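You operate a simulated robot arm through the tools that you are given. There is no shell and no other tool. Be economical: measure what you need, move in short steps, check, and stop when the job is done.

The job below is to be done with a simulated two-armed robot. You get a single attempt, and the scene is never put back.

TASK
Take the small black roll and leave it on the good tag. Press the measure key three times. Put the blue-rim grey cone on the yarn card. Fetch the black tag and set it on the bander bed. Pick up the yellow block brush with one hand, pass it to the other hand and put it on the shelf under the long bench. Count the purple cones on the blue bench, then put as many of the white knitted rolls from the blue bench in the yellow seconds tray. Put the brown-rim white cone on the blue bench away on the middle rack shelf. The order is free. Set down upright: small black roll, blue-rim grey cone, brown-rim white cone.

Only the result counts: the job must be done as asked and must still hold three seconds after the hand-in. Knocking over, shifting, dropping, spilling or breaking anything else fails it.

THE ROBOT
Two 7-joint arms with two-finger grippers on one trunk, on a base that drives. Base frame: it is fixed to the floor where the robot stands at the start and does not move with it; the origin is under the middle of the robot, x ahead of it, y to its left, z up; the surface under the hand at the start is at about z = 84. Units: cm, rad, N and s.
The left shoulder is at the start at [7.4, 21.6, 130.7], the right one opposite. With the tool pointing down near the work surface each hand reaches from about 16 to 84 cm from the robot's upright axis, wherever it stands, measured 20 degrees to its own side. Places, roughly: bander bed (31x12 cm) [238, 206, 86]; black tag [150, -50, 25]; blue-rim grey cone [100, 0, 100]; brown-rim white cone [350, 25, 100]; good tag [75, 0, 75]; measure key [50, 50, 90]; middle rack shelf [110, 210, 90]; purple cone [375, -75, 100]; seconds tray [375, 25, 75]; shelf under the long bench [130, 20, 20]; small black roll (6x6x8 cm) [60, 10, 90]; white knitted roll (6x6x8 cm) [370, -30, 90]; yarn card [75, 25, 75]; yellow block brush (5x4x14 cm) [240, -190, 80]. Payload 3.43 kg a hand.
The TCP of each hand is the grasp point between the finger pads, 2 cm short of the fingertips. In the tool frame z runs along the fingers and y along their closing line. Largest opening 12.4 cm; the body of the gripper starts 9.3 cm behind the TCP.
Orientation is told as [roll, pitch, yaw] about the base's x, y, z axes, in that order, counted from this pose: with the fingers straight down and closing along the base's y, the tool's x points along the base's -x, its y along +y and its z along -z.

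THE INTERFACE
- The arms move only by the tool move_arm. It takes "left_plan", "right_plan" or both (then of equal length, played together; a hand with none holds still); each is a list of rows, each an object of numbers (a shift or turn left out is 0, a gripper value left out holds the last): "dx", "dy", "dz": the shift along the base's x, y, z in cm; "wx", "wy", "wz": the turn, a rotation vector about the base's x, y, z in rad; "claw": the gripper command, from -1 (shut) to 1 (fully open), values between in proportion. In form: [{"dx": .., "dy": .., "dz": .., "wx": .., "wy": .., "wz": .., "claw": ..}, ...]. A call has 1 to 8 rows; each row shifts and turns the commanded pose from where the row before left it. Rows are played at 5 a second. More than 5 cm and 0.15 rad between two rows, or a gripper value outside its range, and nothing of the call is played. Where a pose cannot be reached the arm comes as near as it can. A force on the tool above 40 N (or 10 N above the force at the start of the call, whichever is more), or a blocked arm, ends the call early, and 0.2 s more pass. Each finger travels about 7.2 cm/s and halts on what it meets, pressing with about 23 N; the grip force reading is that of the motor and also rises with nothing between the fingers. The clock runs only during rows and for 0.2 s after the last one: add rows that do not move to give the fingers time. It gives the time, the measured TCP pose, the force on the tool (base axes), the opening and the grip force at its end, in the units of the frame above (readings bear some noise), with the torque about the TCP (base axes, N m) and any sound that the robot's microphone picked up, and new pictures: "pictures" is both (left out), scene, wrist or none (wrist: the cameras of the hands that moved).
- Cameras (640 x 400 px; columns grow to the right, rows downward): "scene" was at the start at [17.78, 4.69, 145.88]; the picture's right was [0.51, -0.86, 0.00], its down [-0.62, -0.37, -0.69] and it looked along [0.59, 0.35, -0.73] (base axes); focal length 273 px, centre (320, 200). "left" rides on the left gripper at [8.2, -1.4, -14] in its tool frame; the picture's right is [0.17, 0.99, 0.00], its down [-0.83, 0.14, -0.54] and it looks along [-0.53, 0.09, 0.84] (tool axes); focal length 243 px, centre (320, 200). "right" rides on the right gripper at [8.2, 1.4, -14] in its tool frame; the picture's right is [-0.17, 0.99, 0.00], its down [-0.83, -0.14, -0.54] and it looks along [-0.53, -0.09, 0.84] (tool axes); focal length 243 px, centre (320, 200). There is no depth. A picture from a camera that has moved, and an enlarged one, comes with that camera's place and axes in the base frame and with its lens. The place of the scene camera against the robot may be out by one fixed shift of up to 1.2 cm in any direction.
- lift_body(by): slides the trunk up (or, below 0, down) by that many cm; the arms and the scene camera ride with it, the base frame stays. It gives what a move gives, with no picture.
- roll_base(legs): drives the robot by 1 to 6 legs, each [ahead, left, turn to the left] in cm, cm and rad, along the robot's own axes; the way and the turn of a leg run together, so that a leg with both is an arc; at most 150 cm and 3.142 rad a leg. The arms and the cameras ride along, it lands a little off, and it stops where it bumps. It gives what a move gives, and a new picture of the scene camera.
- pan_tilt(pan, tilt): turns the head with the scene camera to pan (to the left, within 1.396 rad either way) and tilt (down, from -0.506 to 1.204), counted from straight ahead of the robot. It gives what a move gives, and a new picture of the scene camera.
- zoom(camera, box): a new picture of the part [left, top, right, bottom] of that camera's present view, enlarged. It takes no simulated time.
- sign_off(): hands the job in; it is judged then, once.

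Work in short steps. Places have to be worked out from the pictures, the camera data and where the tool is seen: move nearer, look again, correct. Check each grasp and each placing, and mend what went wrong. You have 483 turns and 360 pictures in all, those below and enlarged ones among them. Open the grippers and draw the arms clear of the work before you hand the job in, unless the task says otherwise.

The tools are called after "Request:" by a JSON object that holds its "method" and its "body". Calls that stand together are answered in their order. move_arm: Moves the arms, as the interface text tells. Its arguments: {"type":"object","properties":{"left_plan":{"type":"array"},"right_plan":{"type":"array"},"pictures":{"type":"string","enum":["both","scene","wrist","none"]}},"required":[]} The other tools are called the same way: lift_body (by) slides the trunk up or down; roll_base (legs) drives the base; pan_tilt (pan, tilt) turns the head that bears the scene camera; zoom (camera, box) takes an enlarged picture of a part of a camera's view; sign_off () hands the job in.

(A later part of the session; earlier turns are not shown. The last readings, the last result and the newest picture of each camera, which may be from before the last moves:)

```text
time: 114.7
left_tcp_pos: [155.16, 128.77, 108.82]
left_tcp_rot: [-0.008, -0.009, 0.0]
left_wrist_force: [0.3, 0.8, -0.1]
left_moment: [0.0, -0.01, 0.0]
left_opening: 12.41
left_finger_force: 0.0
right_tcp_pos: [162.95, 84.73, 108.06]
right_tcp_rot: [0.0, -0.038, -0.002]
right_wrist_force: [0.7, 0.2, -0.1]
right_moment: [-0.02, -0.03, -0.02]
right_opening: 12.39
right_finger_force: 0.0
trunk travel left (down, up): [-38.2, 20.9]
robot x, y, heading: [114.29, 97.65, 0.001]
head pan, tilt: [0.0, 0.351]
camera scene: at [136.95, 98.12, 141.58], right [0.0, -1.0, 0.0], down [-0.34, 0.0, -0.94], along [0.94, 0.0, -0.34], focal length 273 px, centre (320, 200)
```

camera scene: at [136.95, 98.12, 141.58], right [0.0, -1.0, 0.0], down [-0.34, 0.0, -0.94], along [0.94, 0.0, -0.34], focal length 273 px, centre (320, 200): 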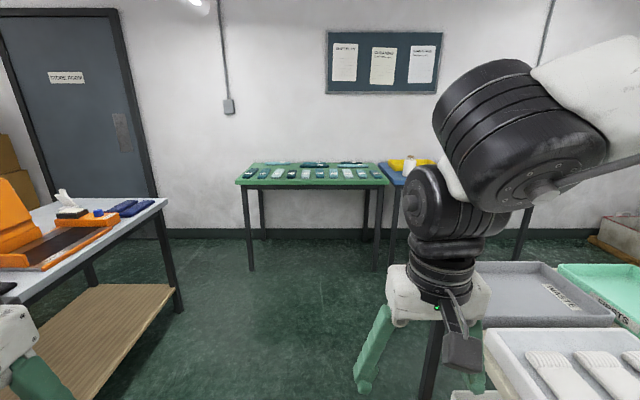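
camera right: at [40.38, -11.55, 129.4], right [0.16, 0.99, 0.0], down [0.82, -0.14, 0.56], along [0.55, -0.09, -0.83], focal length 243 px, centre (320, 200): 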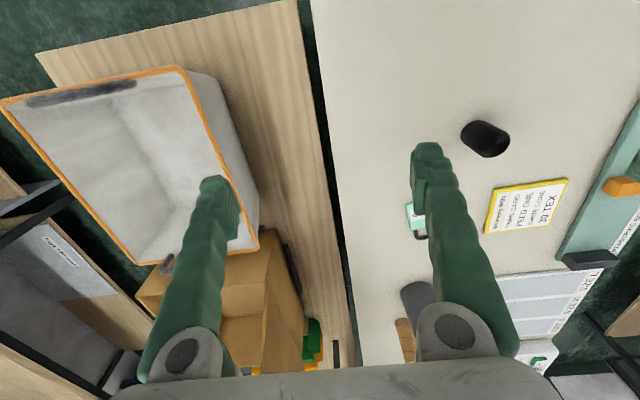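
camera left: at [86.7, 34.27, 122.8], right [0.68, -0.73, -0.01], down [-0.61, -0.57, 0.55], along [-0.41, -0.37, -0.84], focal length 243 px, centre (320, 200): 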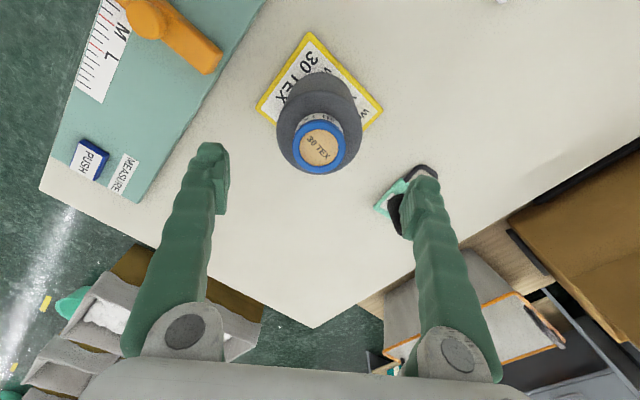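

Next, look to the right and left for the blue bench and the bander.

Request:
{"method": "pan_tilt", "body": {"pan": 0.75, "tilt": 0.5}}

Request:
{"method": "pan_tilt", "body": {"pan": -0.9, "tilt": 0.4}}

```text
time: 115.8
left_tcp_pos: [155.17, 128.81, 108.77]
left_tcp_rot: [-0.007, -0.01, -0.002]
left_wrist_force: [-0.3, 0.1, 0.6]
left_moment: [0.0, 0.03, -0.01]
left_opening: 12.38
left_finger_force: 0.1
right_tcp_pos: [163.16, 84.74, 107.98]
right_tcp_rot: [0.0, -0.037, -0.005]
right_wrist_force: [-0.7, -0.6, 0.1]
right_moment: [-0.01, -0.02, -0.04]
right_opening: 12.41
right_finger_force: 0.1
trunk travel left (down, up): [-38.2, 20.9]
robot x, y, heading: [114.35, 97.45, -0.004]
head pan, tilt: [0.75, 0.499]
camera scene: at [134.29, 104.31, 140.21], right [0.68, -0.73, 0.0], down [-0.35, -0.33, -0.88], along [0.64, 0.6, -0.48], focal length 273 px, centre (320, 200)
```

scene: 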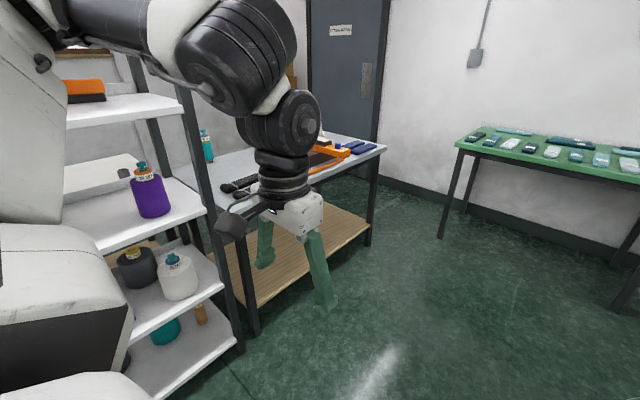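

```text
time: 117.5
left_tcp_pos: [155.15, 128.73, 108.89]
left_tcp_rot: [-0.007, -0.011, 0.0]
left_wrist_force: [0.5, 1.0, 0.1]
left_moment: [0.06, 0.03, -0.01]
left_opening: 12.4
left_finger_force: 0.1
right_tcp_pos: [162.96, 84.77, 107.98]
right_tcp_rot: [-0.002, -0.038, -0.003]
right_wrist_force: [0.4, -0.2, 0.6]
right_moment: [-0.02, 0.01, -0.04]
right_opening: 12.39
right_finger_force: 0.1
trunk travel left (down, up): [-38.2, 20.9]
robot x, y, heading: [114.48, 97.54, 0.002]
head pan, tilt: [-0.901, 0.4]
camera scene: at [133.4, 90.86, 141.13], right [-0.78, -0.62, 0.0], down [-0.24, 0.3, -0.92], along [0.57, -0.72, -0.39], focal length 273 px, centre (320, 200)
```

scene: 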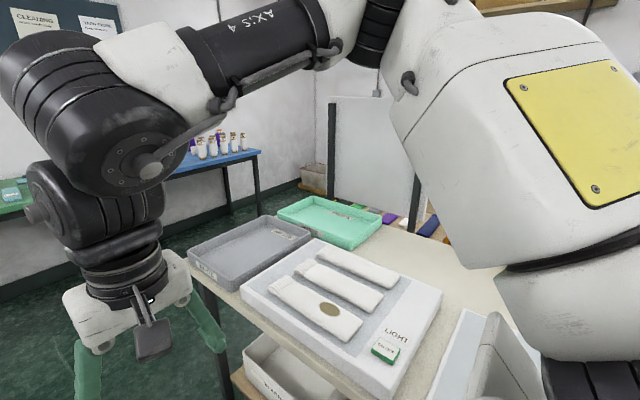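

Blue bench front edge is about x = 340. I drive ahead past the long bench end (x ≈ 215) and then strafe right.

Request:
{"method": "roll_base", "body": {"legs": [[140, 0, 0], [0, -105, 0]]}}

Request:
{"method": "pan_tilt", "body": {"pan": 0, "tilt": 0.4}}

```text
time: 139.9
left_tcp_pos: [295.7, 27.33, 108.84]
left_tcp_rot: [-0.008, -0.009, 0.035]
left_wrist_force: [0.8, -0.4, 0.3]
left_moment: [0.0, -0.02, 0.0]
left_opening: 12.38
left_finger_force: 0.0
right_tcp_pos: [304.99, -16.45, 108.03]
right_tcp_rot: [-0.001, -0.038, 0.031]
right_wrist_force: [0.3, 0.0, -0.5]
right_moment: [-0.04, -0.03, -0.03]
right_opening: 12.4
right_finger_force: 0.2
trunk travel left (down, up): [-38.2, 20.9]
robot x, y, heading: [256.02, -5.44, 0.036]
head pan, tilt: [-0.901, 0.4]
camera scene: at [275.19, -11.33, 141.13], right [-0.76, -0.65, 0.0], down [-0.25, 0.3, -0.92], along [0.6, -0.7, -0.39], focal length 273 px, centre (320, 200)
```

scene: 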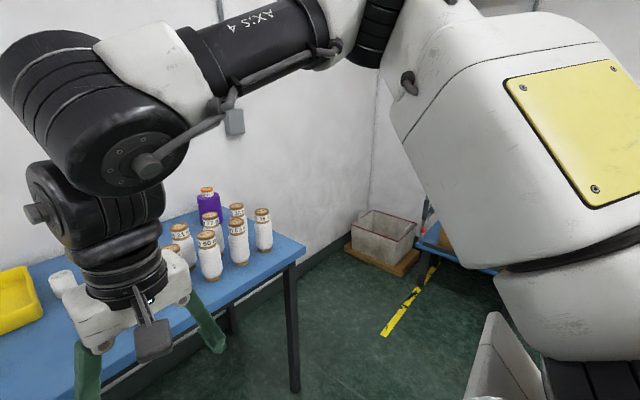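

```text
time: 141.1
left_tcp_pos: [295.57, 27.35, 108.81]
left_tcp_rot: [-0.006, -0.01, 0.034]
left_wrist_force: [-0.3, 0.4, -0.7]
left_moment: [0.02, -0.02, 0.03]
left_opening: 12.4
left_finger_force: 0.0
right_tcp_pos: [304.95, -16.35, 108.04]
right_tcp_rot: [-0.001, -0.037, 0.03]
right_wrist_force: [1.2, 0.6, -0.7]
right_moment: [0.04, 0.02, -0.02]
right_opening: 12.42
right_finger_force: 0.1
trunk travel left (down, up): [-38.2, 20.9]
robot x, y, heading: [255.91, -5.24, 0.036]
head pan, tilt: [0.0, 0.4]
camera scene: at [278.44, -3.96, 141.13], right [0.03, -1.0, 0.0], down [-0.39, -0.01, -0.92], along [0.92, 0.03, -0.39], focal length 273 px, centre (320, 200)
```

scene: 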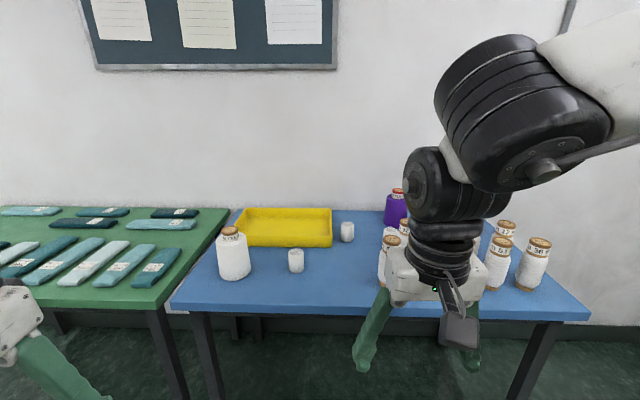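

I see the brown-rim cone at the left, white rolls, and more spools behind the right arm. I move the right hand out of the way to count the purple cones.

Request:
{"method": "move_arm", "body": {"right_plan": [{"dx": -3, "dy": -4}, {"dx": -3, "dy": -4}, {"dx": -3, "dy": -4}, {"dx": -3, "dy": -4}, {"dx": -3, "dy": -4}, {"dx": -3, "dy": -4}, {}], "pictures": "scene"}}

Request:
{"method": "pan_tilt", "body": {"pan": -0.5, "tilt": 0.45}}

```text
time: 142.7
left_tcp_pos: [295.68, 27.28, 108.86]
left_tcp_rot: [-0.008, -0.011, 0.035]
left_wrist_force: [0.0, -0.3, 0.4]
left_moment: [0.0, 0.02, -0.03]
left_opening: 12.41
left_finger_force: 0.0
right_tcp_pos: [293.78, -31.37, 109.72]
right_tcp_rot: [-0.003, -0.038, 0.028]
right_wrist_force: [0.0, 0.1, 0.6]
right_moment: [0.03, 0.03, 0.0]
right_opening: 12.4
right_finger_force: 0.0
right hand out of reach, approached as far as the arm can: row 4, 5, 6
trunk travel left (down, up): [-38.2, 20.9]
robot x, y, heading: [255.97, -5.48, 0.038]
head pan, tilt: [0.0, 0.4]
camera scene: at [278.4, -3.95, 141.13], right [0.04, -1.0, 0.0], down [-0.39, -0.01, -0.92], along [0.92, 0.03, -0.39], focal length 273 px, centre (320, 200)
```

scene: 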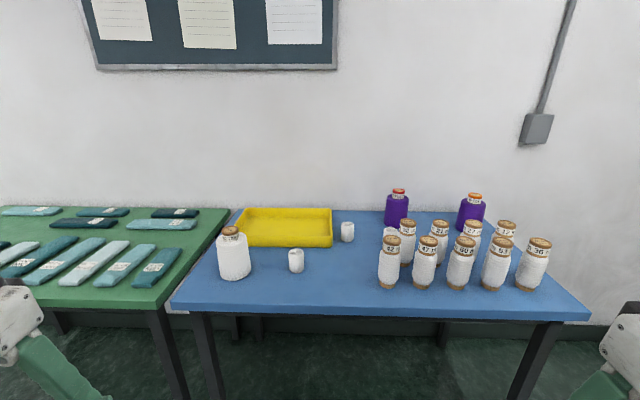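

```text
time: 143.6
left_tcp_pos: [295.73, 27.15, 108.75]
left_tcp_rot: [-0.007, -0.01, 0.035]
left_wrist_force: [0.0, 1.1, -0.1]
left_moment: [-0.02, 0.01, -0.03]
left_opening: 12.4
left_finger_force: 0.1
right_tcp_pos: [293.8, -31.35, 109.81]
right_tcp_rot: [-0.003, -0.039, 0.029]
right_wrist_force: [-0.6, 0.2, -0.4]
right_moment: [0.0, -0.01, -0.04]
right_opening: 12.4
right_finger_force: 0.0
trunk travel left (down, up): [-38.2, 20.9]
robot x, y, heading: [256.07, -5.11, 0.035]
head pan, tilt: [-0.499, 0.45]
camera scene: at [277.4, -8.39, 140.66], right [-0.45, -0.89, 0.0], down [-0.39, 0.19, -0.9], along [0.81, -0.4, -0.44], focal length 273 px, centre (320, 200)
```

scene: 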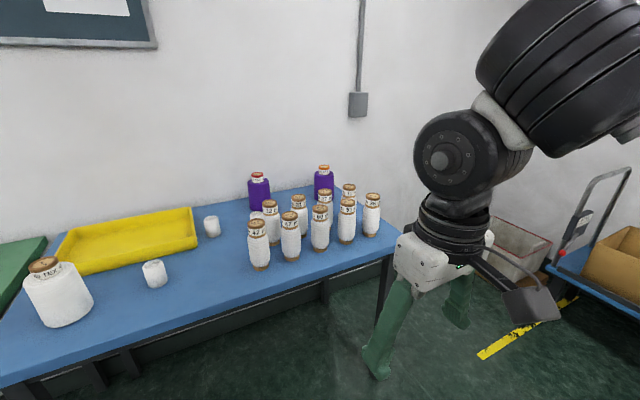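

I zoom in on the cluster for hidden cones and rolls.

Request:
{"method": "zoom", "body": {"camera": "scene", "box": [230, 150, 400, 280]}}

```text
3.08 times, centred on (315, 215) of scene
camera zoom: at [277.4, -8.39, 140.66], right [-0.45, -0.89, 0.0], down [-0.39, 0.19, -0.9], along [0.81, -0.4, -0.44], focal length 840 px, centre (335, 154)
```

zoom: 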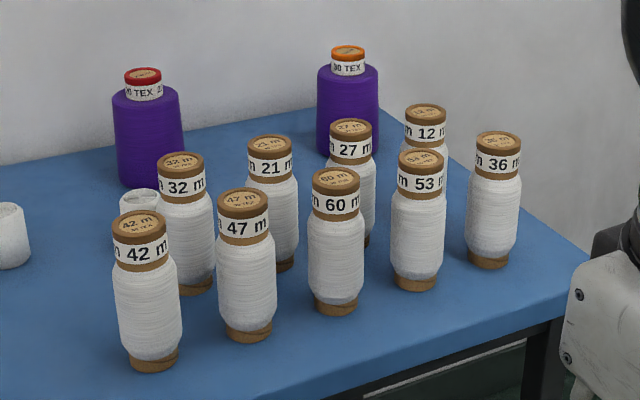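

Two purple cones are visible, and three white rolls (two free, one behind the bobbins). I drive nearer to measure.

Request:
{"method": "roll_base", "body": {"legs": [[0, -14, -0.036], [34, 0, 0]]}}

Request:
{"method": "pan_tilt", "body": {"pan": 0.1, "tilt": 0.75}}

```text
time: 148.3
left_tcp_pos: [330.79, 11.83, 108.92]
left_tcp_rot: [-0.007, -0.01, -0.002]
left_wrist_force: [-0.6, 0.1, 0.7]
left_moment: [-0.01, -0.01, 0.0]
left_opening: 12.38
left_finger_force: 0.0
right_tcp_pos: [326.73, -46.87, 109.7]
right_tcp_rot: [-0.001, -0.036, -0.008]
right_wrist_force: [-0.2, -0.6, 0.7]
right_moment: [-0.01, -0.01, 0.01]
right_opening: 12.41
right_finger_force: 0.0
trunk travel left (down, up): [-38.2, 20.9]
robot x, y, heading: [290.0, -19.89, 0.001]
head pan, tilt: [-0.499, 0.45]
camera scene: at [311.17, -23.28, 140.67], right [-0.48, -0.88, 0.0], down [-0.38, 0.21, -0.9], along [0.79, -0.43, -0.43], focal length 273 px, centre (320, 200)
```

scene: 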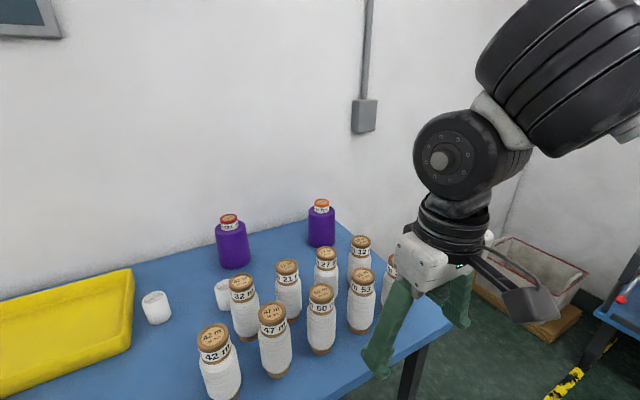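

```text
time: 149.3
left_tcp_pos: [330.77, 11.76, 108.81]
left_tcp_rot: [-0.007, -0.012, -0.001]
left_wrist_force: [-0.1, 0.2, -0.4]
left_moment: [-0.02, 0.0, 0.0]
left_opening: 12.41
left_finger_force: 0.1
right_tcp_pos: [326.78, -46.89, 109.71]
right_tcp_rot: [-0.002, -0.036, -0.006]
right_wrist_force: [0.2, -0.1, -0.1]
right_moment: [-0.01, 0.03, 0.0]
right_opening: 12.42
right_finger_force: 0.1
trunk travel left (down, up): [-38.2, 20.9]
robot x, y, heading: [290.08, -19.26, -0.0]
head pan, tilt: [0.099, 0.75]
camera scene: at [311.39, -18.07, 138.02], right [0.1, -1.0, 0.0], down [-0.68, -0.07, -0.73], along [0.73, 0.07, -0.68], focal length 273 px, centre (320, 200)
```

scene: 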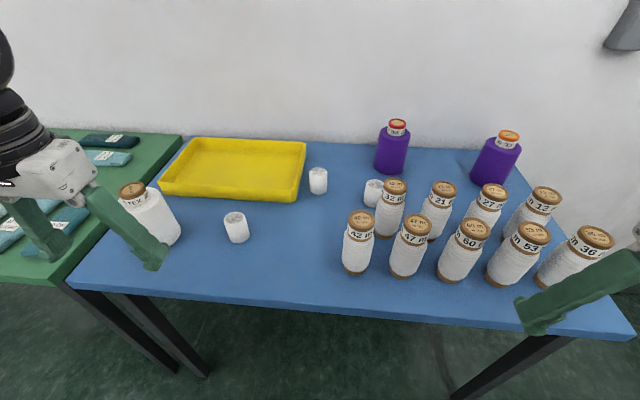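

Clear view: exactly two purple cones, three white knitted rolls, surface z ≈ 84. Roll B ≈ [352.6, 6.9], roll A ≈ [373, −11.6], tray x 368–394, y −7…36. I drive closer and turn right so these lie on the left side.

Request:
{"method": "roll_base", "body": {"legs": [[14, 0, 0], [0, 0, -0.5]]}}

Request:
{"method": "pan_tilt", "body": {"pan": 0.6, "tilt": 0.75}}

```text
time: 152.7
left_tcp_pos: [355.06, -11.64, 108.83]
left_tcp_rot: [-0.006, -0.011, -0.499]
left_wrist_force: [-1.2, -0.2, -0.2]
left_moment: [0.03, -0.02, -0.02]
left_opening: 12.4
left_finger_force: 0.1
right_tcp_pos: [323.56, -61.21, 109.68]
right_tcp_rot: [-0.001, -0.037, -0.507]
right_wrist_force: [-0.3, -0.1, 0.1]
right_moment: [0.01, -0.03, 0.04]
right_opening: 12.39
right_finger_force: 0.1
trunk travel left (down, up): [-38.2, 20.9]
robot x, y, heading: [304.04, -19.27, -0.499]
head pan, tilt: [0.099, 0.75]
camera scene: at [323.39, -28.7, 138.02], right [-0.39, -0.92, 0.0], down [-0.63, 0.27, -0.73], along [0.67, -0.29, -0.68], focal length 273 px, centre (320, 200)
```

scene: 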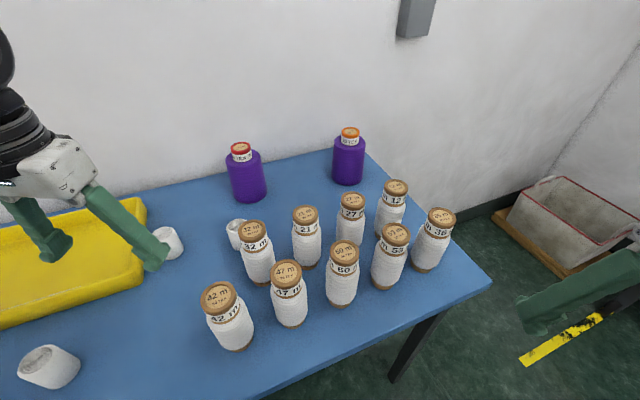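

```text
time: 153.7
left_tcp_pos: [355.03, -11.65, 108.79]
left_tcp_rot: [-0.007, -0.01, -0.5]
left_wrist_force: [0.5, -0.4, 0.3]
left_moment: [0.0, 0.0, -0.02]
left_opening: 12.38
left_finger_force: 0.1
right_tcp_pos: [323.52, -61.28, 109.69]
right_tcp_rot: [-0.003, -0.038, -0.505]
right_wrist_force: [0.7, 0.6, 0.7]
right_moment: [0.0, -0.02, 0.01]
right_opening: 12.41
right_finger_force: 0.2
trunk travel left (down, up): [-38.2, 20.9]
robot x, y, heading: [304.04, -19.39, -0.495]
head pan, tilt: [0.6, 0.75]
camera scene: at [324.0, -24.65, 138.02], right [0.1, -0.99, 0.0], down [-0.68, -0.07, -0.73], along [0.73, 0.07, -0.68], focal length 273 px, centre (320, 200)
```

scene: 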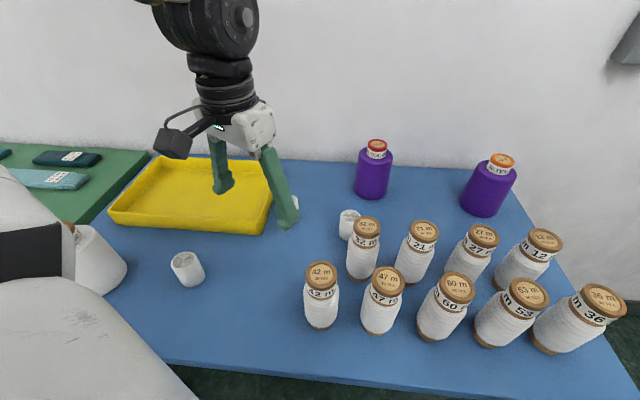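

Confirmed two purple cones. I bring the left hand over roll B at [352.5, 6.7].

Request:
{"method": "move_arm", "body": {"left_plan": [{"dx": -0.5, "dy": 4.5}, {"dx": -0.5, "dy": 4.5}, {"dx": -0.5, "dy": 4.5, "dz": -1}, {"dx": -0.5, "dy": 4.4, "dz": -2}, {"dx": -0.5, "dy": 0.4, "dz": -4}, {}], "pictures": "wrist"}}

```text
time: 155.1
left_tcp_pos: [353.52, 1.0, 107.77]
left_tcp_rot: [-0.002, 0.004, -0.521]
left_wrist_force: [-0.1, 0.1, 0.1]
left_moment: [0.02, 0.0, 0.0]
left_opening: 12.39
left_finger_force: 0.1
left hand out of reach, approached as far as the arm can: row 3, 4, 5
right_tcp_pos: [323.43, -61.29, 109.69]
right_tcp_rot: [-0.001, -0.036, -0.505]
right_wrist_force: [0.3, 0.8, 0.1]
right_moment: [0.02, -0.01, -0.04]
right_opening: 12.4
right_finger_force: 0.1
trunk travel left (down, up): [-38.2, 20.9]
robot x, y, heading: [304.0, -19.53, -0.498]
head pan, tilt: [0.6, 0.75]
camera left: at [345.85, 3.61, 121.76], right [0.35, 0.94, 0.0], down [0.79, -0.29, 0.54], along [0.5, -0.19, -0.84], focal length 243 px, centre (320, 200)
```

left: 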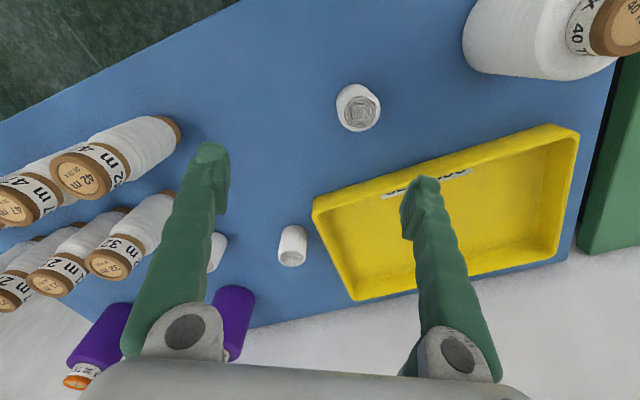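

Too far to the side now. I turn the base back left by 0.2 rad.

Request:
{"method": "roll_base", "body": {"legs": [[0, 0, 0.2]]}}

Request:
{"method": "move_arm", "body": {"left_plan": [{"dx": 1.5, "dy": -1, "dz": -1}, {"dx": 1.5, "dy": -1, "dz": -2}, {"dx": 1.5, "dy": -1, "dz": -2}, {}], "pictures": "wrist"}}

```text
time: 156.4
left_tcp_pos: [348.69, 10.29, 107.62]
left_tcp_rot: [-0.002, 0.003, -0.321]
left_wrist_force: [0.0, 0.3, -0.5]
left_moment: [-0.02, -0.03, -0.01]
left_opening: 12.41
left_finger_force: 0.2
right_tcp_pos: [331.28, -56.66, 109.66]
right_tcp_rot: [-0.002, -0.035, -0.308]
right_wrist_force: [0.0, 0.5, 0.3]
right_moment: [0.01, 0.0, -0.03]
right_opening: 12.41
right_finger_force: 0.1
trunk travel left (down, up): [-38.2, 20.9]
robot x, y, heading: [303.82, -19.28, -0.31]
head pan, tilt: [0.6, 0.75]
camera scene: at [324.73, -20.57, 138.01], right [0.29, -0.96, 0.0], down [-0.65, -0.2, -0.73], along [0.7, 0.21, -0.68], focal length 273 px, centre (320, 200)
```

scene: 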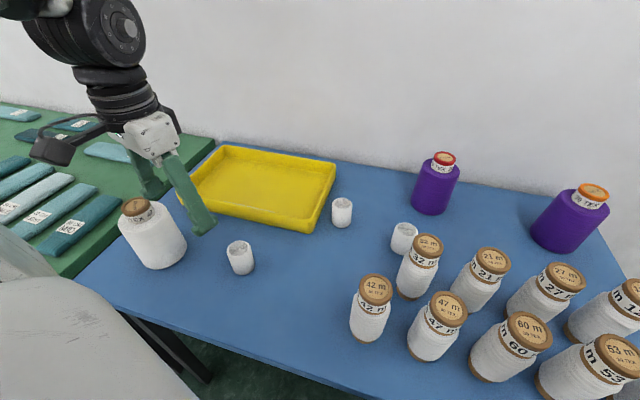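

```text
time: 157.4
left_tcp_pos: [353.05, 7.19, 102.77]
left_tcp_rot: [-0.003, 0.004, -0.324]
left_wrist_force: [0.2, 0.3, 0.9]
left_moment: [-0.02, -0.03, -0.01]
left_opening: 12.41
left_finger_force: 0.0
right_tcp_pos: [331.17, -56.65, 109.66]
right_tcp_rot: [-0.002, -0.035, -0.309]
right_wrist_force: [0.1, -0.4, -0.4]
right_moment: [-0.02, -0.01, 0.03]
right_opening: 12.4
right_finger_force: 0.0
trunk travel left (down, up): [-38.2, 20.9]
robot x, y, heading: [304.32, -19.68, -0.301]
head pan, tilt: [0.6, 0.75]
camera left: at [344.92, 8.41, 116.76], right [0.16, 0.99, 0.0], down [0.83, -0.13, 0.54], along [0.53, -0.09, -0.84], focal length 243 px, centre (320, 200)
```

left: 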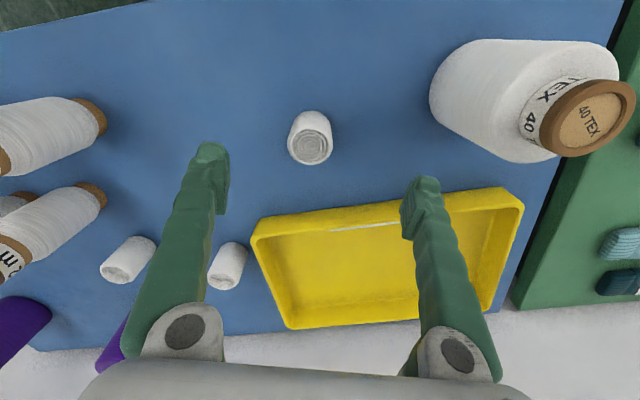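

Roll B seen from the wrist at about [354.2, 5.7]. I align and go down.

Request:
{"method": "move_arm", "body": {"left_plan": [{"dx": 1.1, "dy": -1.4, "dz": -2}, {"dz": -3}, {"dz": -3}, {}], "pictures": "wrist"}}

```text
time: 158.4
left_tcp_pos: [354.17, 5.76, 94.72]
left_tcp_rot: [-0.004, 0.003, -0.323]
left_wrist_force: [0.1, -0.5, 1.0]
left_moment: [-0.02, 0.0, 0.02]
left_opening: 12.38
left_finger_force: 0.1
right_tcp_pos: [331.31, -56.71, 109.84]
right_tcp_rot: [-0.003, -0.037, -0.31]
right_wrist_force: [-0.7, -0.6, -0.2]
right_moment: [-0.01, -0.04, 0.01]
right_opening: 12.42
right_finger_force: 0.1
trunk travel left (down, up): [-38.2, 20.9]
robot x, y, heading: [303.8, -19.48, -0.305]
head pan, tilt: [0.6, 0.75]
camera left: at [346.02, 6.9, 108.66], right [0.16, 0.99, 0.0], down [0.83, -0.13, 0.54], along [0.53, -0.09, -0.84], focal length 243 px, centre (320, 200)
```

left: 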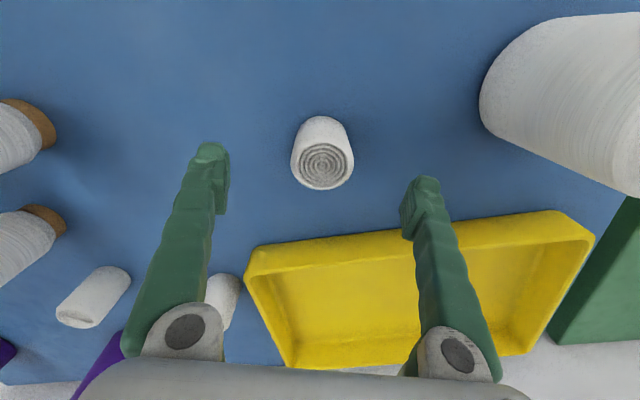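

Centred. I descend to mid-height and grip.

Request:
{"method": "move_arm", "body": {"left_plan": [{"dx": -0.2, "dz": -3}, {"dz": -3.2}, {}, {"claw": -1}, {}, {}, {}, {}], "pictures": "none"}}

Request:
{"method": "move_arm", "body": {"left_plan": [{"dz": 2}, {"dz": 3}, {"dz": 4}, {"dz": 3}, {}], "pictures": "wrist"}}

```text
time: 160.2
left_tcp_pos: [353.98, 5.74, 88.36]
left_tcp_rot: [-0.004, 0.005, -0.323]
left_wrist_force: [0.7, -0.2, -0.3]
left_moment: [-0.01, -0.01, 0.01]
left_opening: 4.92
left_finger_force: 23.1
right_tcp_pos: [331.34, -56.59, 109.71]
right_tcp_rot: [-0.001, -0.036, -0.307]
right_wrist_force: [0.6, -0.6, 0.1]
right_moment: [0.03, 0.0, 0.0]
right_opening: 12.4
right_finger_force: 0.1
trunk travel left (down, up): [-38.2, 20.9]
robot x, y, heading: [303.86, -19.46, -0.302]
head pan, tilt: [0.6, 0.75]
```

```text
time: 161.4
left_tcp_pos: [353.88, 5.73, 100.48]
left_tcp_rot: [-0.003, 0.003, -0.323]
left_wrist_force: [0.5, 0.5, -1.1]
left_moment: [0.01, 0.02, 0.02]
left_opening: 4.91
left_finger_force: 23.1
right_tcp_pos: [331.35, -56.68, 109.67]
right_tcp_rot: [-0.002, -0.035, -0.308]
right_wrist_force: [-0.3, 0.3, 0.0]
right_moment: [-0.02, 0.0, 0.0]
right_opening: 12.4
right_finger_force: 0.0
trunk travel left (down, up): [-38.2, 20.9]
robot x, y, heading: [304.25, -19.39, -0.301]
head pan, tilt: [0.6, 0.75]
camera left: at [345.83, 6.94, 114.48], right [0.16, 0.99, 0.0], down [0.83, -0.13, 0.54], along [0.53, -0.09, -0.84], focal length 243 px, centre (320, 200)
```

left: 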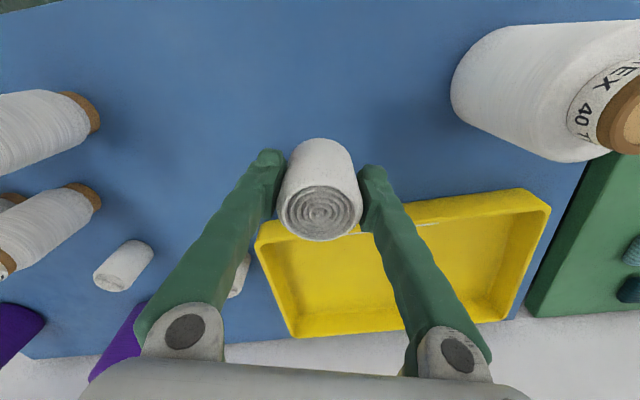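

Roll held. I carry it over the tray interior to about [375, 14].

Request:
{"method": "move_arm", "body": {"left_plan": [{"dx": 4, "dy": 1.6}, {"dx": 4, "dy": 1.6}, {"dx": 4, "dy": 1.6}, {"dx": 4, "dy": 1.6}, {"dx": 4, "dy": 1.6}, {"dx": 1}, {}], "pictures": "both"}}

```text
time: 163.0
left_tcp_pos: [375.2, 13.57, 100.52]
left_tcp_rot: [-0.001, 0.003, -0.323]
left_wrist_force: [-0.3, 0.1, -0.4]
left_moment: [0.0, 0.03, 0.02]
left_opening: 4.89
left_finger_force: 22.8
right_tcp_pos: [331.26, -56.44, 109.72]
right_tcp_rot: [-0.001, -0.037, -0.31]
right_wrist_force: [0.2, -0.4, 0.5]
right_moment: [-0.02, 0.01, 0.02]
right_opening: 12.41
right_finger_force: 0.1
trunk travel left (down, up): [-38.2, 20.9]
robot x, y, heading: [304.38, -19.3, -0.305]
head pan, tilt: [0.6, 0.75]
camera scene: at [324.72, -20.55, 138.02], right [0.29, -0.96, 0.0], down [-0.65, -0.2, -0.73], along [0.7, 0.21, -0.68], focal length 273 px, centre (320, 200)
camera left: at [367.09, 14.85, 114.52], right [0.16, 0.99, 0.0], down [0.83, -0.13, 0.54], along [0.53, -0.09, -0.84], focal length 243 px, centre (320, 200)
```

scene: 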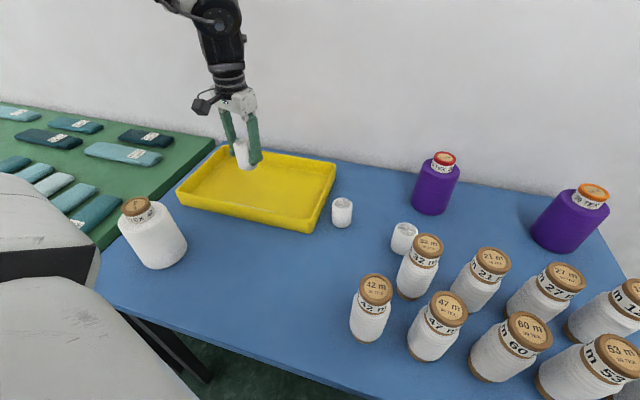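
left: 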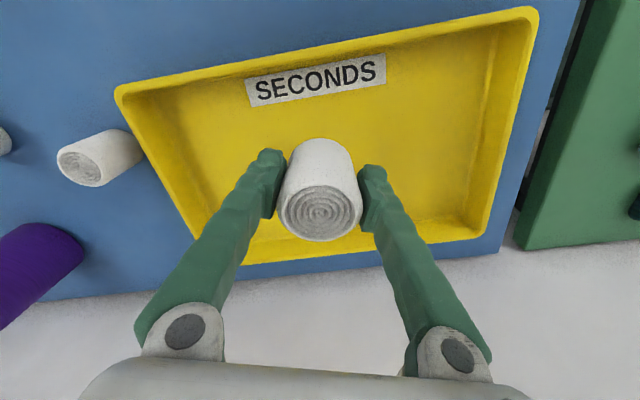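

Inside the tray bounds. I lower until contact.

Request:
{"method": "move_arm", "body": {"left_plan": [{"dx": 1, "dz": -4}, {"dz": -4}, {"dz": -1.5}, {"dz": -0.5}, {"dz": -0.4}, {"dz": -0.4}, {}], "pictures": "wrist"}}

```text
time: 164.6
left_tcp_pos: [376.1, 13.74, 89.81]
left_tcp_rot: [-0.004, 0.004, -0.322]
left_wrist_force: [0.4, 0.0, -0.1]
left_moment: [-0.03, 0.01, -0.01]
left_opening: 4.91
left_finger_force: 23.3
right_tcp_pos: [331.33, -56.59, 109.8]
right_tcp_rot: [-0.001, -0.038, -0.309]
right_wrist_force: [0.1, -0.5, -0.6]
right_moment: [0.0, 0.02, 0.0]
right_opening: 12.4
right_finger_force: 0.1
trunk travel left (down, up): [-38.2, 20.9]
robot x, y, heading: [304.2, -19.17, -0.301]
head pan, tilt: [0.6, 0.75]
camera left: at [367.99, 14.99, 103.71], right [0.16, 0.99, 0.0], down [0.83, -0.13, 0.54], along [0.53, -0.09, -0.84], focal length 243 px, centre (320, 200)
```

left: 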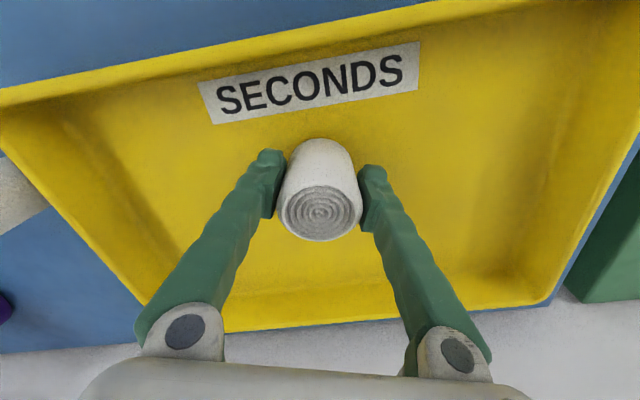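

Not yet touching. Down a bit more in small steps.

Request:
{"method": "move_arm", "body": {"left_plan": [{"dz": -0.3}, {"dz": -0.3}, {"dz": -0.2}, {"dz": -0.2}, {"dz": -0.2}], "pictures": "none"}}

```text
time: 165.8
left_tcp_pos: [376.03, 13.77, 89.01]
left_tcp_rot: [-0.001, -0.004, -0.322]
left_wrist_force: [0.9, 6.2, 31.8]
left_moment: [0.21, 0.12, 0.0]
left_opening: 4.88
left_finger_force: 23.0
right_tcp_pos: [330.94, -56.57, 109.85]
right_tcp_rot: [-0.002, -0.038, -0.31]
right_wrist_force: [-1.1, 0.6, 0.5]
right_moment: [0.02, 0.0, -0.03]
right_opening: 12.39
right_finger_force: 0.0
trunk travel left (down, up): [-38.2, 20.9]
robot x, y, heading: [304.25, -19.5, -0.305]
head pan, tilt: [0.6, 0.75]
```

Seated on the tray floor. I ease, open and rise.

Request:
{"method": "move_arm", "body": {"left_plan": [{"dz": 0.4}, {"claw": 0.2}, {"claw": 0.6}, {}, {}], "pictures": "none"}}

Request:
{"method": "move_arm", "body": {"left_plan": [{"dz": 3}, {"dz": 4}, {"dz": 4}, {"dz": 4, "claw": 1}, {}], "pictures": "both"}}

```text
time: 167.0
left_tcp_pos: [376.02, 13.81, 89.02]
left_tcp_rot: [-0.004, 0.003, -0.322]
left_wrist_force: [0.4, -0.9, 0.8]
left_moment: [0.02, 0.02, 0.0]
left_opening: 9.93
left_finger_force: 0.1
right_tcp_pos: [331.42, -56.54, 109.76]
right_tcp_rot: [-0.003, -0.037, -0.308]
right_wrist_force: [0.5, 0.1, -0.3]
right_moment: [0.0, 0.0, 0.01]
right_opening: 12.41
right_finger_force: 0.0
trunk travel left (down, up): [-38.2, 20.9]
robot x, y, heading: [303.79, -19.42, -0.307]
head pan, tilt: [0.6, 0.75]
```

```text
time: 168.2
left_tcp_pos: [376.48, 13.83, 103.94]
left_tcp_rot: [-0.004, 0.004, -0.321]
left_wrist_force: [-0.1, 0.8, -0.5]
left_moment: [-0.03, 0.0, -0.02]
left_opening: 12.4
left_finger_force: 0.1
right_tcp_pos: [331.41, -56.71, 109.71]
right_tcp_rot: [-0.002, -0.034, -0.309]
right_wrist_force: [1.1, 0.2, 0.3]
right_moment: [-0.03, -0.01, -0.02]
right_opening: 12.39
right_finger_force: 0.0
trunk travel left (down, up): [-38.2, 20.9]
robot x, y, heading: [304.07, -19.15, -0.302]
head pan, tilt: [0.6, 0.75]
camera scene: at [324.78, -20.53, 138.01], right [0.29, -0.96, 0.0], down [-0.65, -0.2, -0.73], along [0.7, 0.21, -0.68], focal length 273 px, centre (320, 200)
camera left: at [368.45, 15.11, 117.9], right [0.15, 0.99, 0.0], down [0.83, -0.13, 0.54], along [0.53, -0.09, -0.84], focal length 243 px, centre (320, 200)
```

scene: 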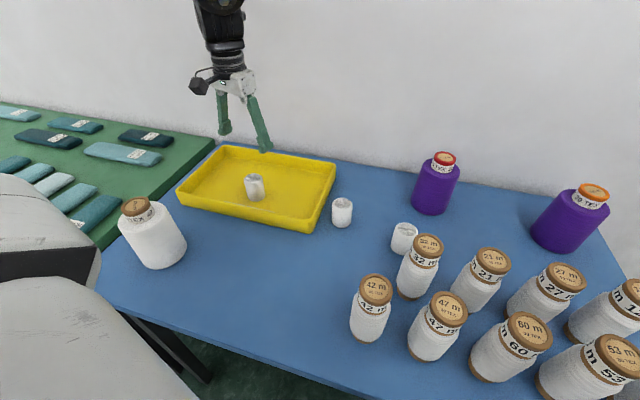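
left: 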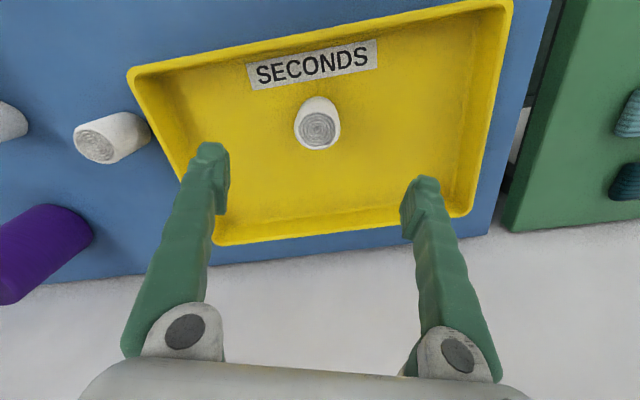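

Roll 1 stands in the tray. Roll A (≈[374, −11.7]) is near the tray's side, so I'll grip it with the fingers closing along x. First a base turn of −0.25 for reach.

Request:
{"method": "roll_base", "body": {"legs": [[0, 0, -0.25]]}}

Request:
{"method": "move_arm", "body": {"left_plan": [{"dx": -2, "dy": -1, "wz": -0.14}, {"dx": -2, "dy": -1, "wz": -0.14}, {"dx": -2, "dy": -1.5, "wz": -0.14}, {"dx": -1.5, "dy": -1.5, "wz": -0.14}, {"wz": -0.14}, {"wz": -0.14}, {"wz": -0.14}, {}], "pictures": "wrist"}}

```text
time: 169.7
left_tcp_pos: [382.6, -5.13, 103.84]
left_tcp_rot: [-0.003, 0.003, -0.574]
left_wrist_force: [-0.5, -0.9, -0.9]
left_moment: [0.03, 0.03, -0.02]
left_opening: 12.39
left_finger_force: 0.0
right_tcp_pos: [321.24, -62.19, 109.69]
right_tcp_rot: [-0.001, -0.037, -0.561]
right_wrist_force: [0.0, -0.2, -0.3]
right_moment: [0.01, -0.02, 0.0]
right_opening: 12.4
right_finger_force: 0.1
trunk travel left (down, up): [-38.2, 20.9]
robot x, y, heading: [304.28, -19.33, -0.553]
head pan, tilt: [0.6, 0.75]
camera scene: at [323.66, -25.74, 138.02], right [0.05, -1.0, 0.0], down [-0.68, -0.03, -0.73], along [0.73, 0.03, -0.68], focal length 273 px, centre (320, 200)
```

scene: 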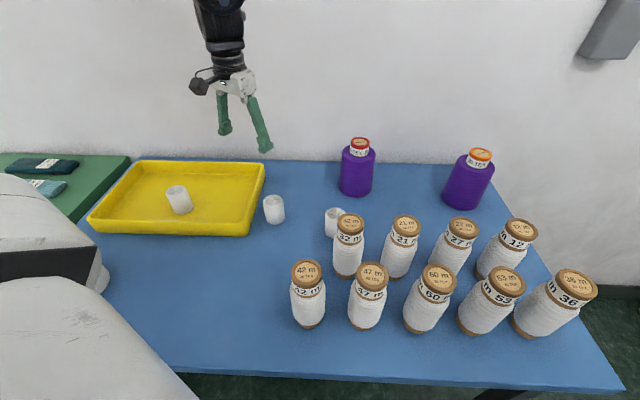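

```text
time: 171.5
left_tcp_pos: [375.03, -10.2, 103.94]
left_tcp_rot: [-0.004, 0.004, -1.555]
left_wrist_force: [0.3, -0.8, 0.2]
left_moment: [-0.01, -0.02, 0.02]
left_opening: 12.41
left_finger_force: 0.0
right_tcp_pos: [321.2, -62.1, 109.68]
right_tcp_rot: [-0.003, -0.036, -0.562]
right_wrist_force: [-0.1, -0.2, -0.1]
right_moment: [-0.01, 0.01, 0.02]
right_opening: 12.38
right_finger_force: 0.1
trunk travel left (down, up): [-38.2, 20.9]
robot x, y, heading: [304.21, -19.63, -0.555]
head pan, tilt: [0.6, 0.75]
camera left: at [373.67, -2.25, 117.93], right [0.98, 0.18, 0.0], down [0.15, -0.83, 0.54], along [0.09, -0.53, -0.84], focal length 243 px, centre (320, 200)
```

left: 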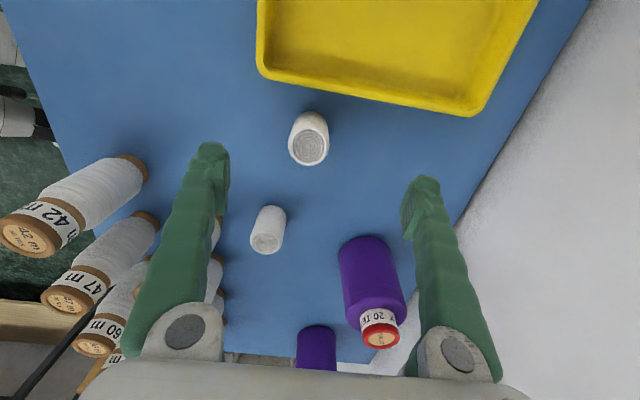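

Roll A at [374.1, −12.3]. I align, descend and grip.

Request:
{"method": "move_arm", "body": {"left_plan": [{"dx": -0.9, "dy": -2.1, "dz": -3}, {"dz": -3}, {"dz": -3}, {}], "pictures": "wrist"}}

```text
time: 172.5
left_tcp_pos: [374.25, -12.22, 94.68]
left_tcp_rot: [-0.002, 0.003, -1.553]
left_wrist_force: [-0.1, 0.3, 0.4]
left_moment: [-0.03, 0.0, 0.02]
left_opening: 12.39
left_finger_force: 0.0
right_tcp_pos: [321.23, -62.28, 109.82]
right_tcp_rot: [-0.002, -0.037, -0.562]
right_wrist_force: [0.0, 0.6, 0.7]
right_moment: [0.01, 0.01, 0.03]
right_opening: 12.38
right_finger_force: 0.1
trunk travel left (down, up): [-38.2, 20.9]
robot x, y, heading: [304.02, -19.73, -0.556]
head pan, tilt: [0.6, 0.75]
camera left: at [372.83, -4.31, 108.79], right [0.98, 0.18, 0.0], down [0.15, -0.83, 0.54], along [0.1, -0.53, -0.84], focal length 243 px, centre (320, 200)
```

left: 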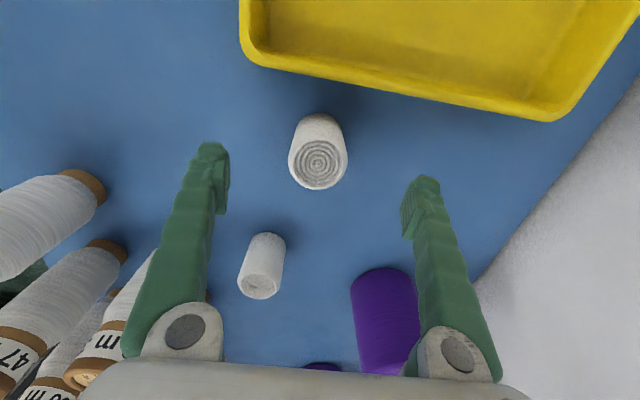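

Request:
{"method": "move_arm", "body": {"left_plan": [{"dz": -3}, {"dz": -3.2}, {}, {"claw": -1}, {}, {}, {}, {}], "pictures": "none"}}

Request:
{"method": "move_arm", "body": {"left_plan": [{"dz": 2}, {"dz": 3}, {"dz": 4}, {"dz": 4}, {}], "pictures": "wrist"}}

```text
time: 174.3
left_tcp_pos: [374.19, -12.15, 88.7]
left_tcp_rot: [-0.004, 0.003, -1.553]
left_wrist_force: [-0.3, -0.4, 0.6]
left_moment: [0.0, 0.0, 0.04]
left_opening: 4.94
left_finger_force: 23.1
right_tcp_pos: [321.11, -62.24, 109.71]
right_tcp_rot: [-0.003, -0.037, -0.562]
right_wrist_force: [-0.4, 0.3, -0.3]
right_moment: [0.01, -0.01, 0.0]
right_opening: 12.42
right_finger_force: 0.0
trunk travel left (down, up): [-38.2, 20.9]
robot x, y, heading: [304.09, -19.41, -0.553]
head pan, tilt: [0.6, 0.75]
```

```text
time: 175.5
left_tcp_pos: [374.15, -12.04, 101.84]
left_tcp_rot: [-0.003, 0.003, -1.553]
left_wrist_force: [0.3, 0.0, -0.2]
left_moment: [-0.01, 0.0, 0.0]
left_opening: 4.97
left_finger_force: 22.9
right_tcp_pos: [321.24, -62.21, 109.66]
right_tcp_rot: [0.0, -0.033, -0.561]
right_wrist_force: [-0.5, 0.4, -0.4]
right_moment: [-0.02, 0.01, 0.0]
right_opening: 12.39
right_finger_force: 0.1
trunk travel left (down, up): [-38.2, 20.9]
robot x, y, heading: [304.07, -19.34, -0.557]
head pan, tilt: [0.6, 0.75]
camera left: at [372.73, -4.05, 115.83], right [0.98, 0.18, 0.0], down [0.16, -0.83, 0.54], along [0.1, -0.53, -0.84], focal length 243 px, centre (320, 200)
```

left: 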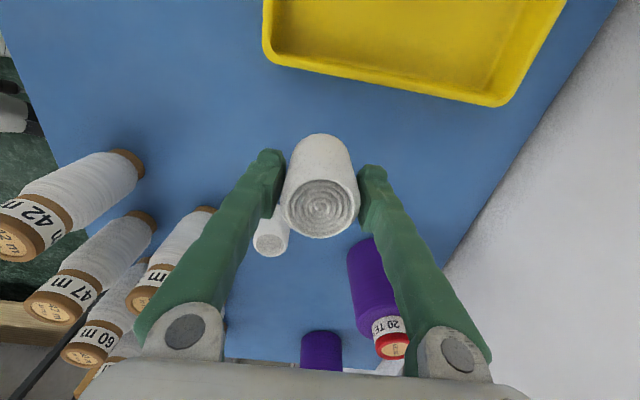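

Roll A held. I carry it into the tray at about [380.5, 2.5].

Request:
{"method": "move_arm", "body": {"left_plan": [{"dx": 1.6, "dy": 3.6}, {"dx": 1.6, "dy": 3.6}, {"dx": 1.6, "dy": 3.6}, {"dx": 1.6, "dy": 3.6}, {}], "pictures": "both"}}

```text
time: 176.7
left_tcp_pos: [380.62, 2.31, 101.78]
left_tcp_rot: [-0.003, 0.004, -1.554]
left_wrist_force: [-0.4, -0.9, -0.6]
left_moment: [0.03, -0.01, -0.01]
left_opening: 4.96
left_finger_force: 23.2
right_tcp_pos: [321.16, -62.19, 109.73]
right_tcp_rot: [-0.002, -0.034, -0.563]
right_wrist_force: [0.8, -0.1, 0.4]
right_moment: [-0.02, 0.01, 0.02]
right_opening: 12.4
right_finger_force: 0.0
trunk travel left (down, up): [-38.2, 20.9]
robot x, y, heading: [304.0, -19.41, -0.558]
head pan, tilt: [0.6, 0.75]
camera scene: at [323.64, -25.83, 138.01], right [0.05, -1.0, 0.0], down [-0.68, -0.03, -0.73], along [0.73, 0.03, -0.68], focal length 273 px, centre (320, 200)
camera left: at [379.18, 10.31, 115.81], right [0.98, 0.18, 0.0], down [0.16, -0.83, 0.54], along [0.1, -0.53, -0.84], focal length 243 px, centre (320, 200)
```

scene: 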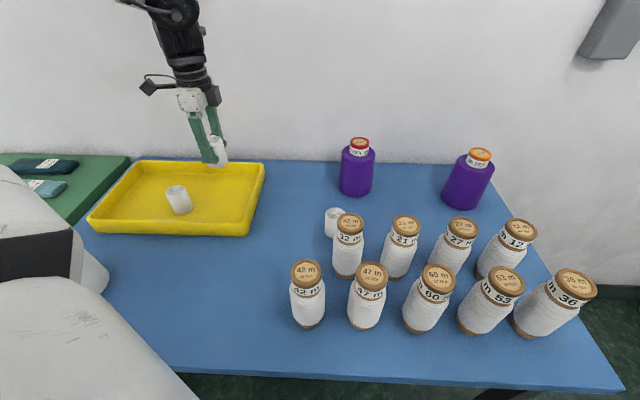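
left: 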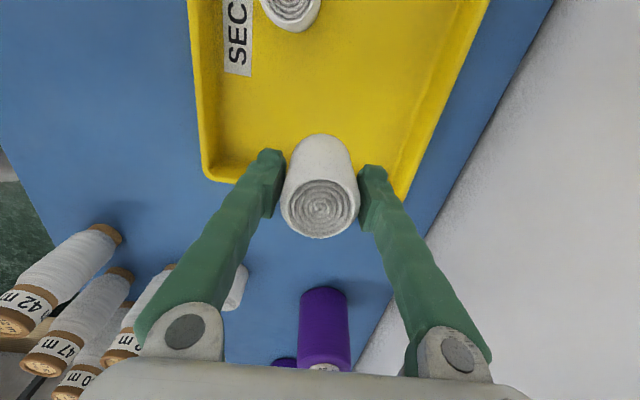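

Inside the tray corner with margin. I lower to contact.

Request:
{"method": "move_arm", "body": {"left_plan": [{"dy": 0.8, "dz": -4}, {"dz": -4}, {"dz": -3}, {"dz": -0.4}, {"dz": -0.3}, {"dz": -0.3}, {"dz": -0.3}, {"dz": -0.3}], "pictures": "wrist"}}

```text
time: 178.5
left_tcp_pos: [380.48, 3.02, 89.34]
left_tcp_rot: [0.001, 0.004, -1.554]
left_wrist_force: [1.6, 4.4, 16.7]
left_moment: [0.16, 0.01, -0.01]
left_opening: 4.92
left_finger_force: 22.6
right_tcp_pos: [321.01, -62.2, 109.83]
right_tcp_rot: [-0.002, -0.038, -0.563]
right_wrist_force: [0.4, -0.3, 0.8]
right_moment: [0.02, -0.01, 0.03]
right_opening: 12.4
right_finger_force: 0.0
trunk travel left (down, up): [-38.2, 20.9]
robot x, y, heading: [304.42, -19.49, -0.554]
head pan, tilt: [0.6, 0.75]
camera left: at [379.04, 10.99, 103.28], right [0.98, 0.18, 0.0], down [0.15, -0.83, 0.54], along [0.1, -0.53, -0.84], focal length 243 px, centre (320, 200)
```

left: 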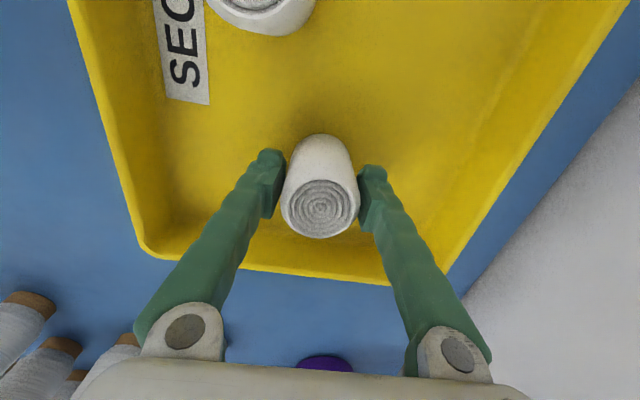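

Contact at 17 N. I release with a limited opening and rise.

Request:
{"method": "move_arm", "body": {"left_plan": [{"dz": 0.2}, {"claw": 0.1}, {"claw": 0.4}, {}, {}], "pictures": "none"}}

Request:
{"method": "move_arm", "body": {"left_plan": [{"dz": 3}, {"dz": 4}, {"dz": 4}, {"dz": 4, "claw": 1}, {}], "pictures": "both"}}

```text
time: 179.7
left_tcp_pos: [380.39, 2.89, 89.24]
left_tcp_rot: [-0.003, 0.003, -1.553]
left_wrist_force: [0.0, 0.2, -0.2]
left_moment: [-0.01, -0.01, 0.01]
left_opening: 8.69
left_finger_force: 0.1
right_tcp_pos: [321.18, -62.18, 109.72]
right_tcp_rot: [-0.003, -0.035, -0.562]
right_wrist_force: [-0.5, 0.0, -0.4]
right_moment: [0.01, -0.01, -0.02]
right_opening: 12.41
right_finger_force: 0.1
trunk travel left (down, up): [-38.2, 20.9]
robot x, y, heading: [304.09, -19.67, -0.554]
head pan, tilt: [0.6, 0.75]
```

```text
time: 180.9
left_tcp_pos: [380.44, 3.04, 104.1]
left_tcp_rot: [-0.004, 0.003, -1.554]
left_wrist_force: [-0.4, 1.0, 0.8]
left_moment: [-0.03, 0.03, 0.04]
left_opening: 12.39
left_finger_force: 0.0
right_tcp_pos: [321.16, -62.24, 109.63]
right_tcp_rot: [-0.001, -0.034, -0.562]
right_wrist_force: [-0.3, -0.2, 0.5]
right_moment: [-0.04, -0.01, -0.02]
right_opening: 12.4
right_finger_force: 0.0
trunk travel left (down, up): [-38.2, 20.9]
robot x, y, heading: [304.37, -19.09, -0.553]
head pan, tilt: [0.6, 0.75]
camera scene: at [323.72, -25.73, 138.0], right [0.05, -1.0, 0.0], down [-0.68, -0.03, -0.73], along [0.73, 0.03, -0.68], focal length 273 px, centre (320, 200)
camera left: at [379.07, 11.02, 118.12], right [0.98, 0.18, 0.0], down [0.16, -0.83, 0.54], along [0.09, -0.53, -0.84], focal length 243 px, centre (320, 200)
```

scene: 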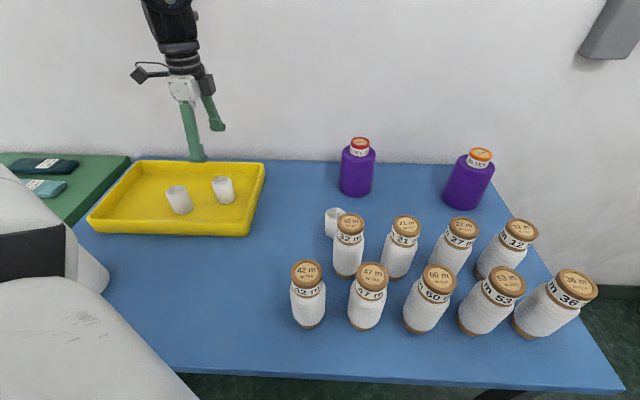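
left: 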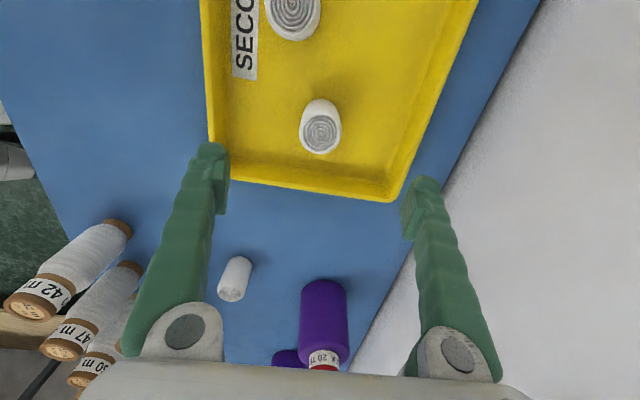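

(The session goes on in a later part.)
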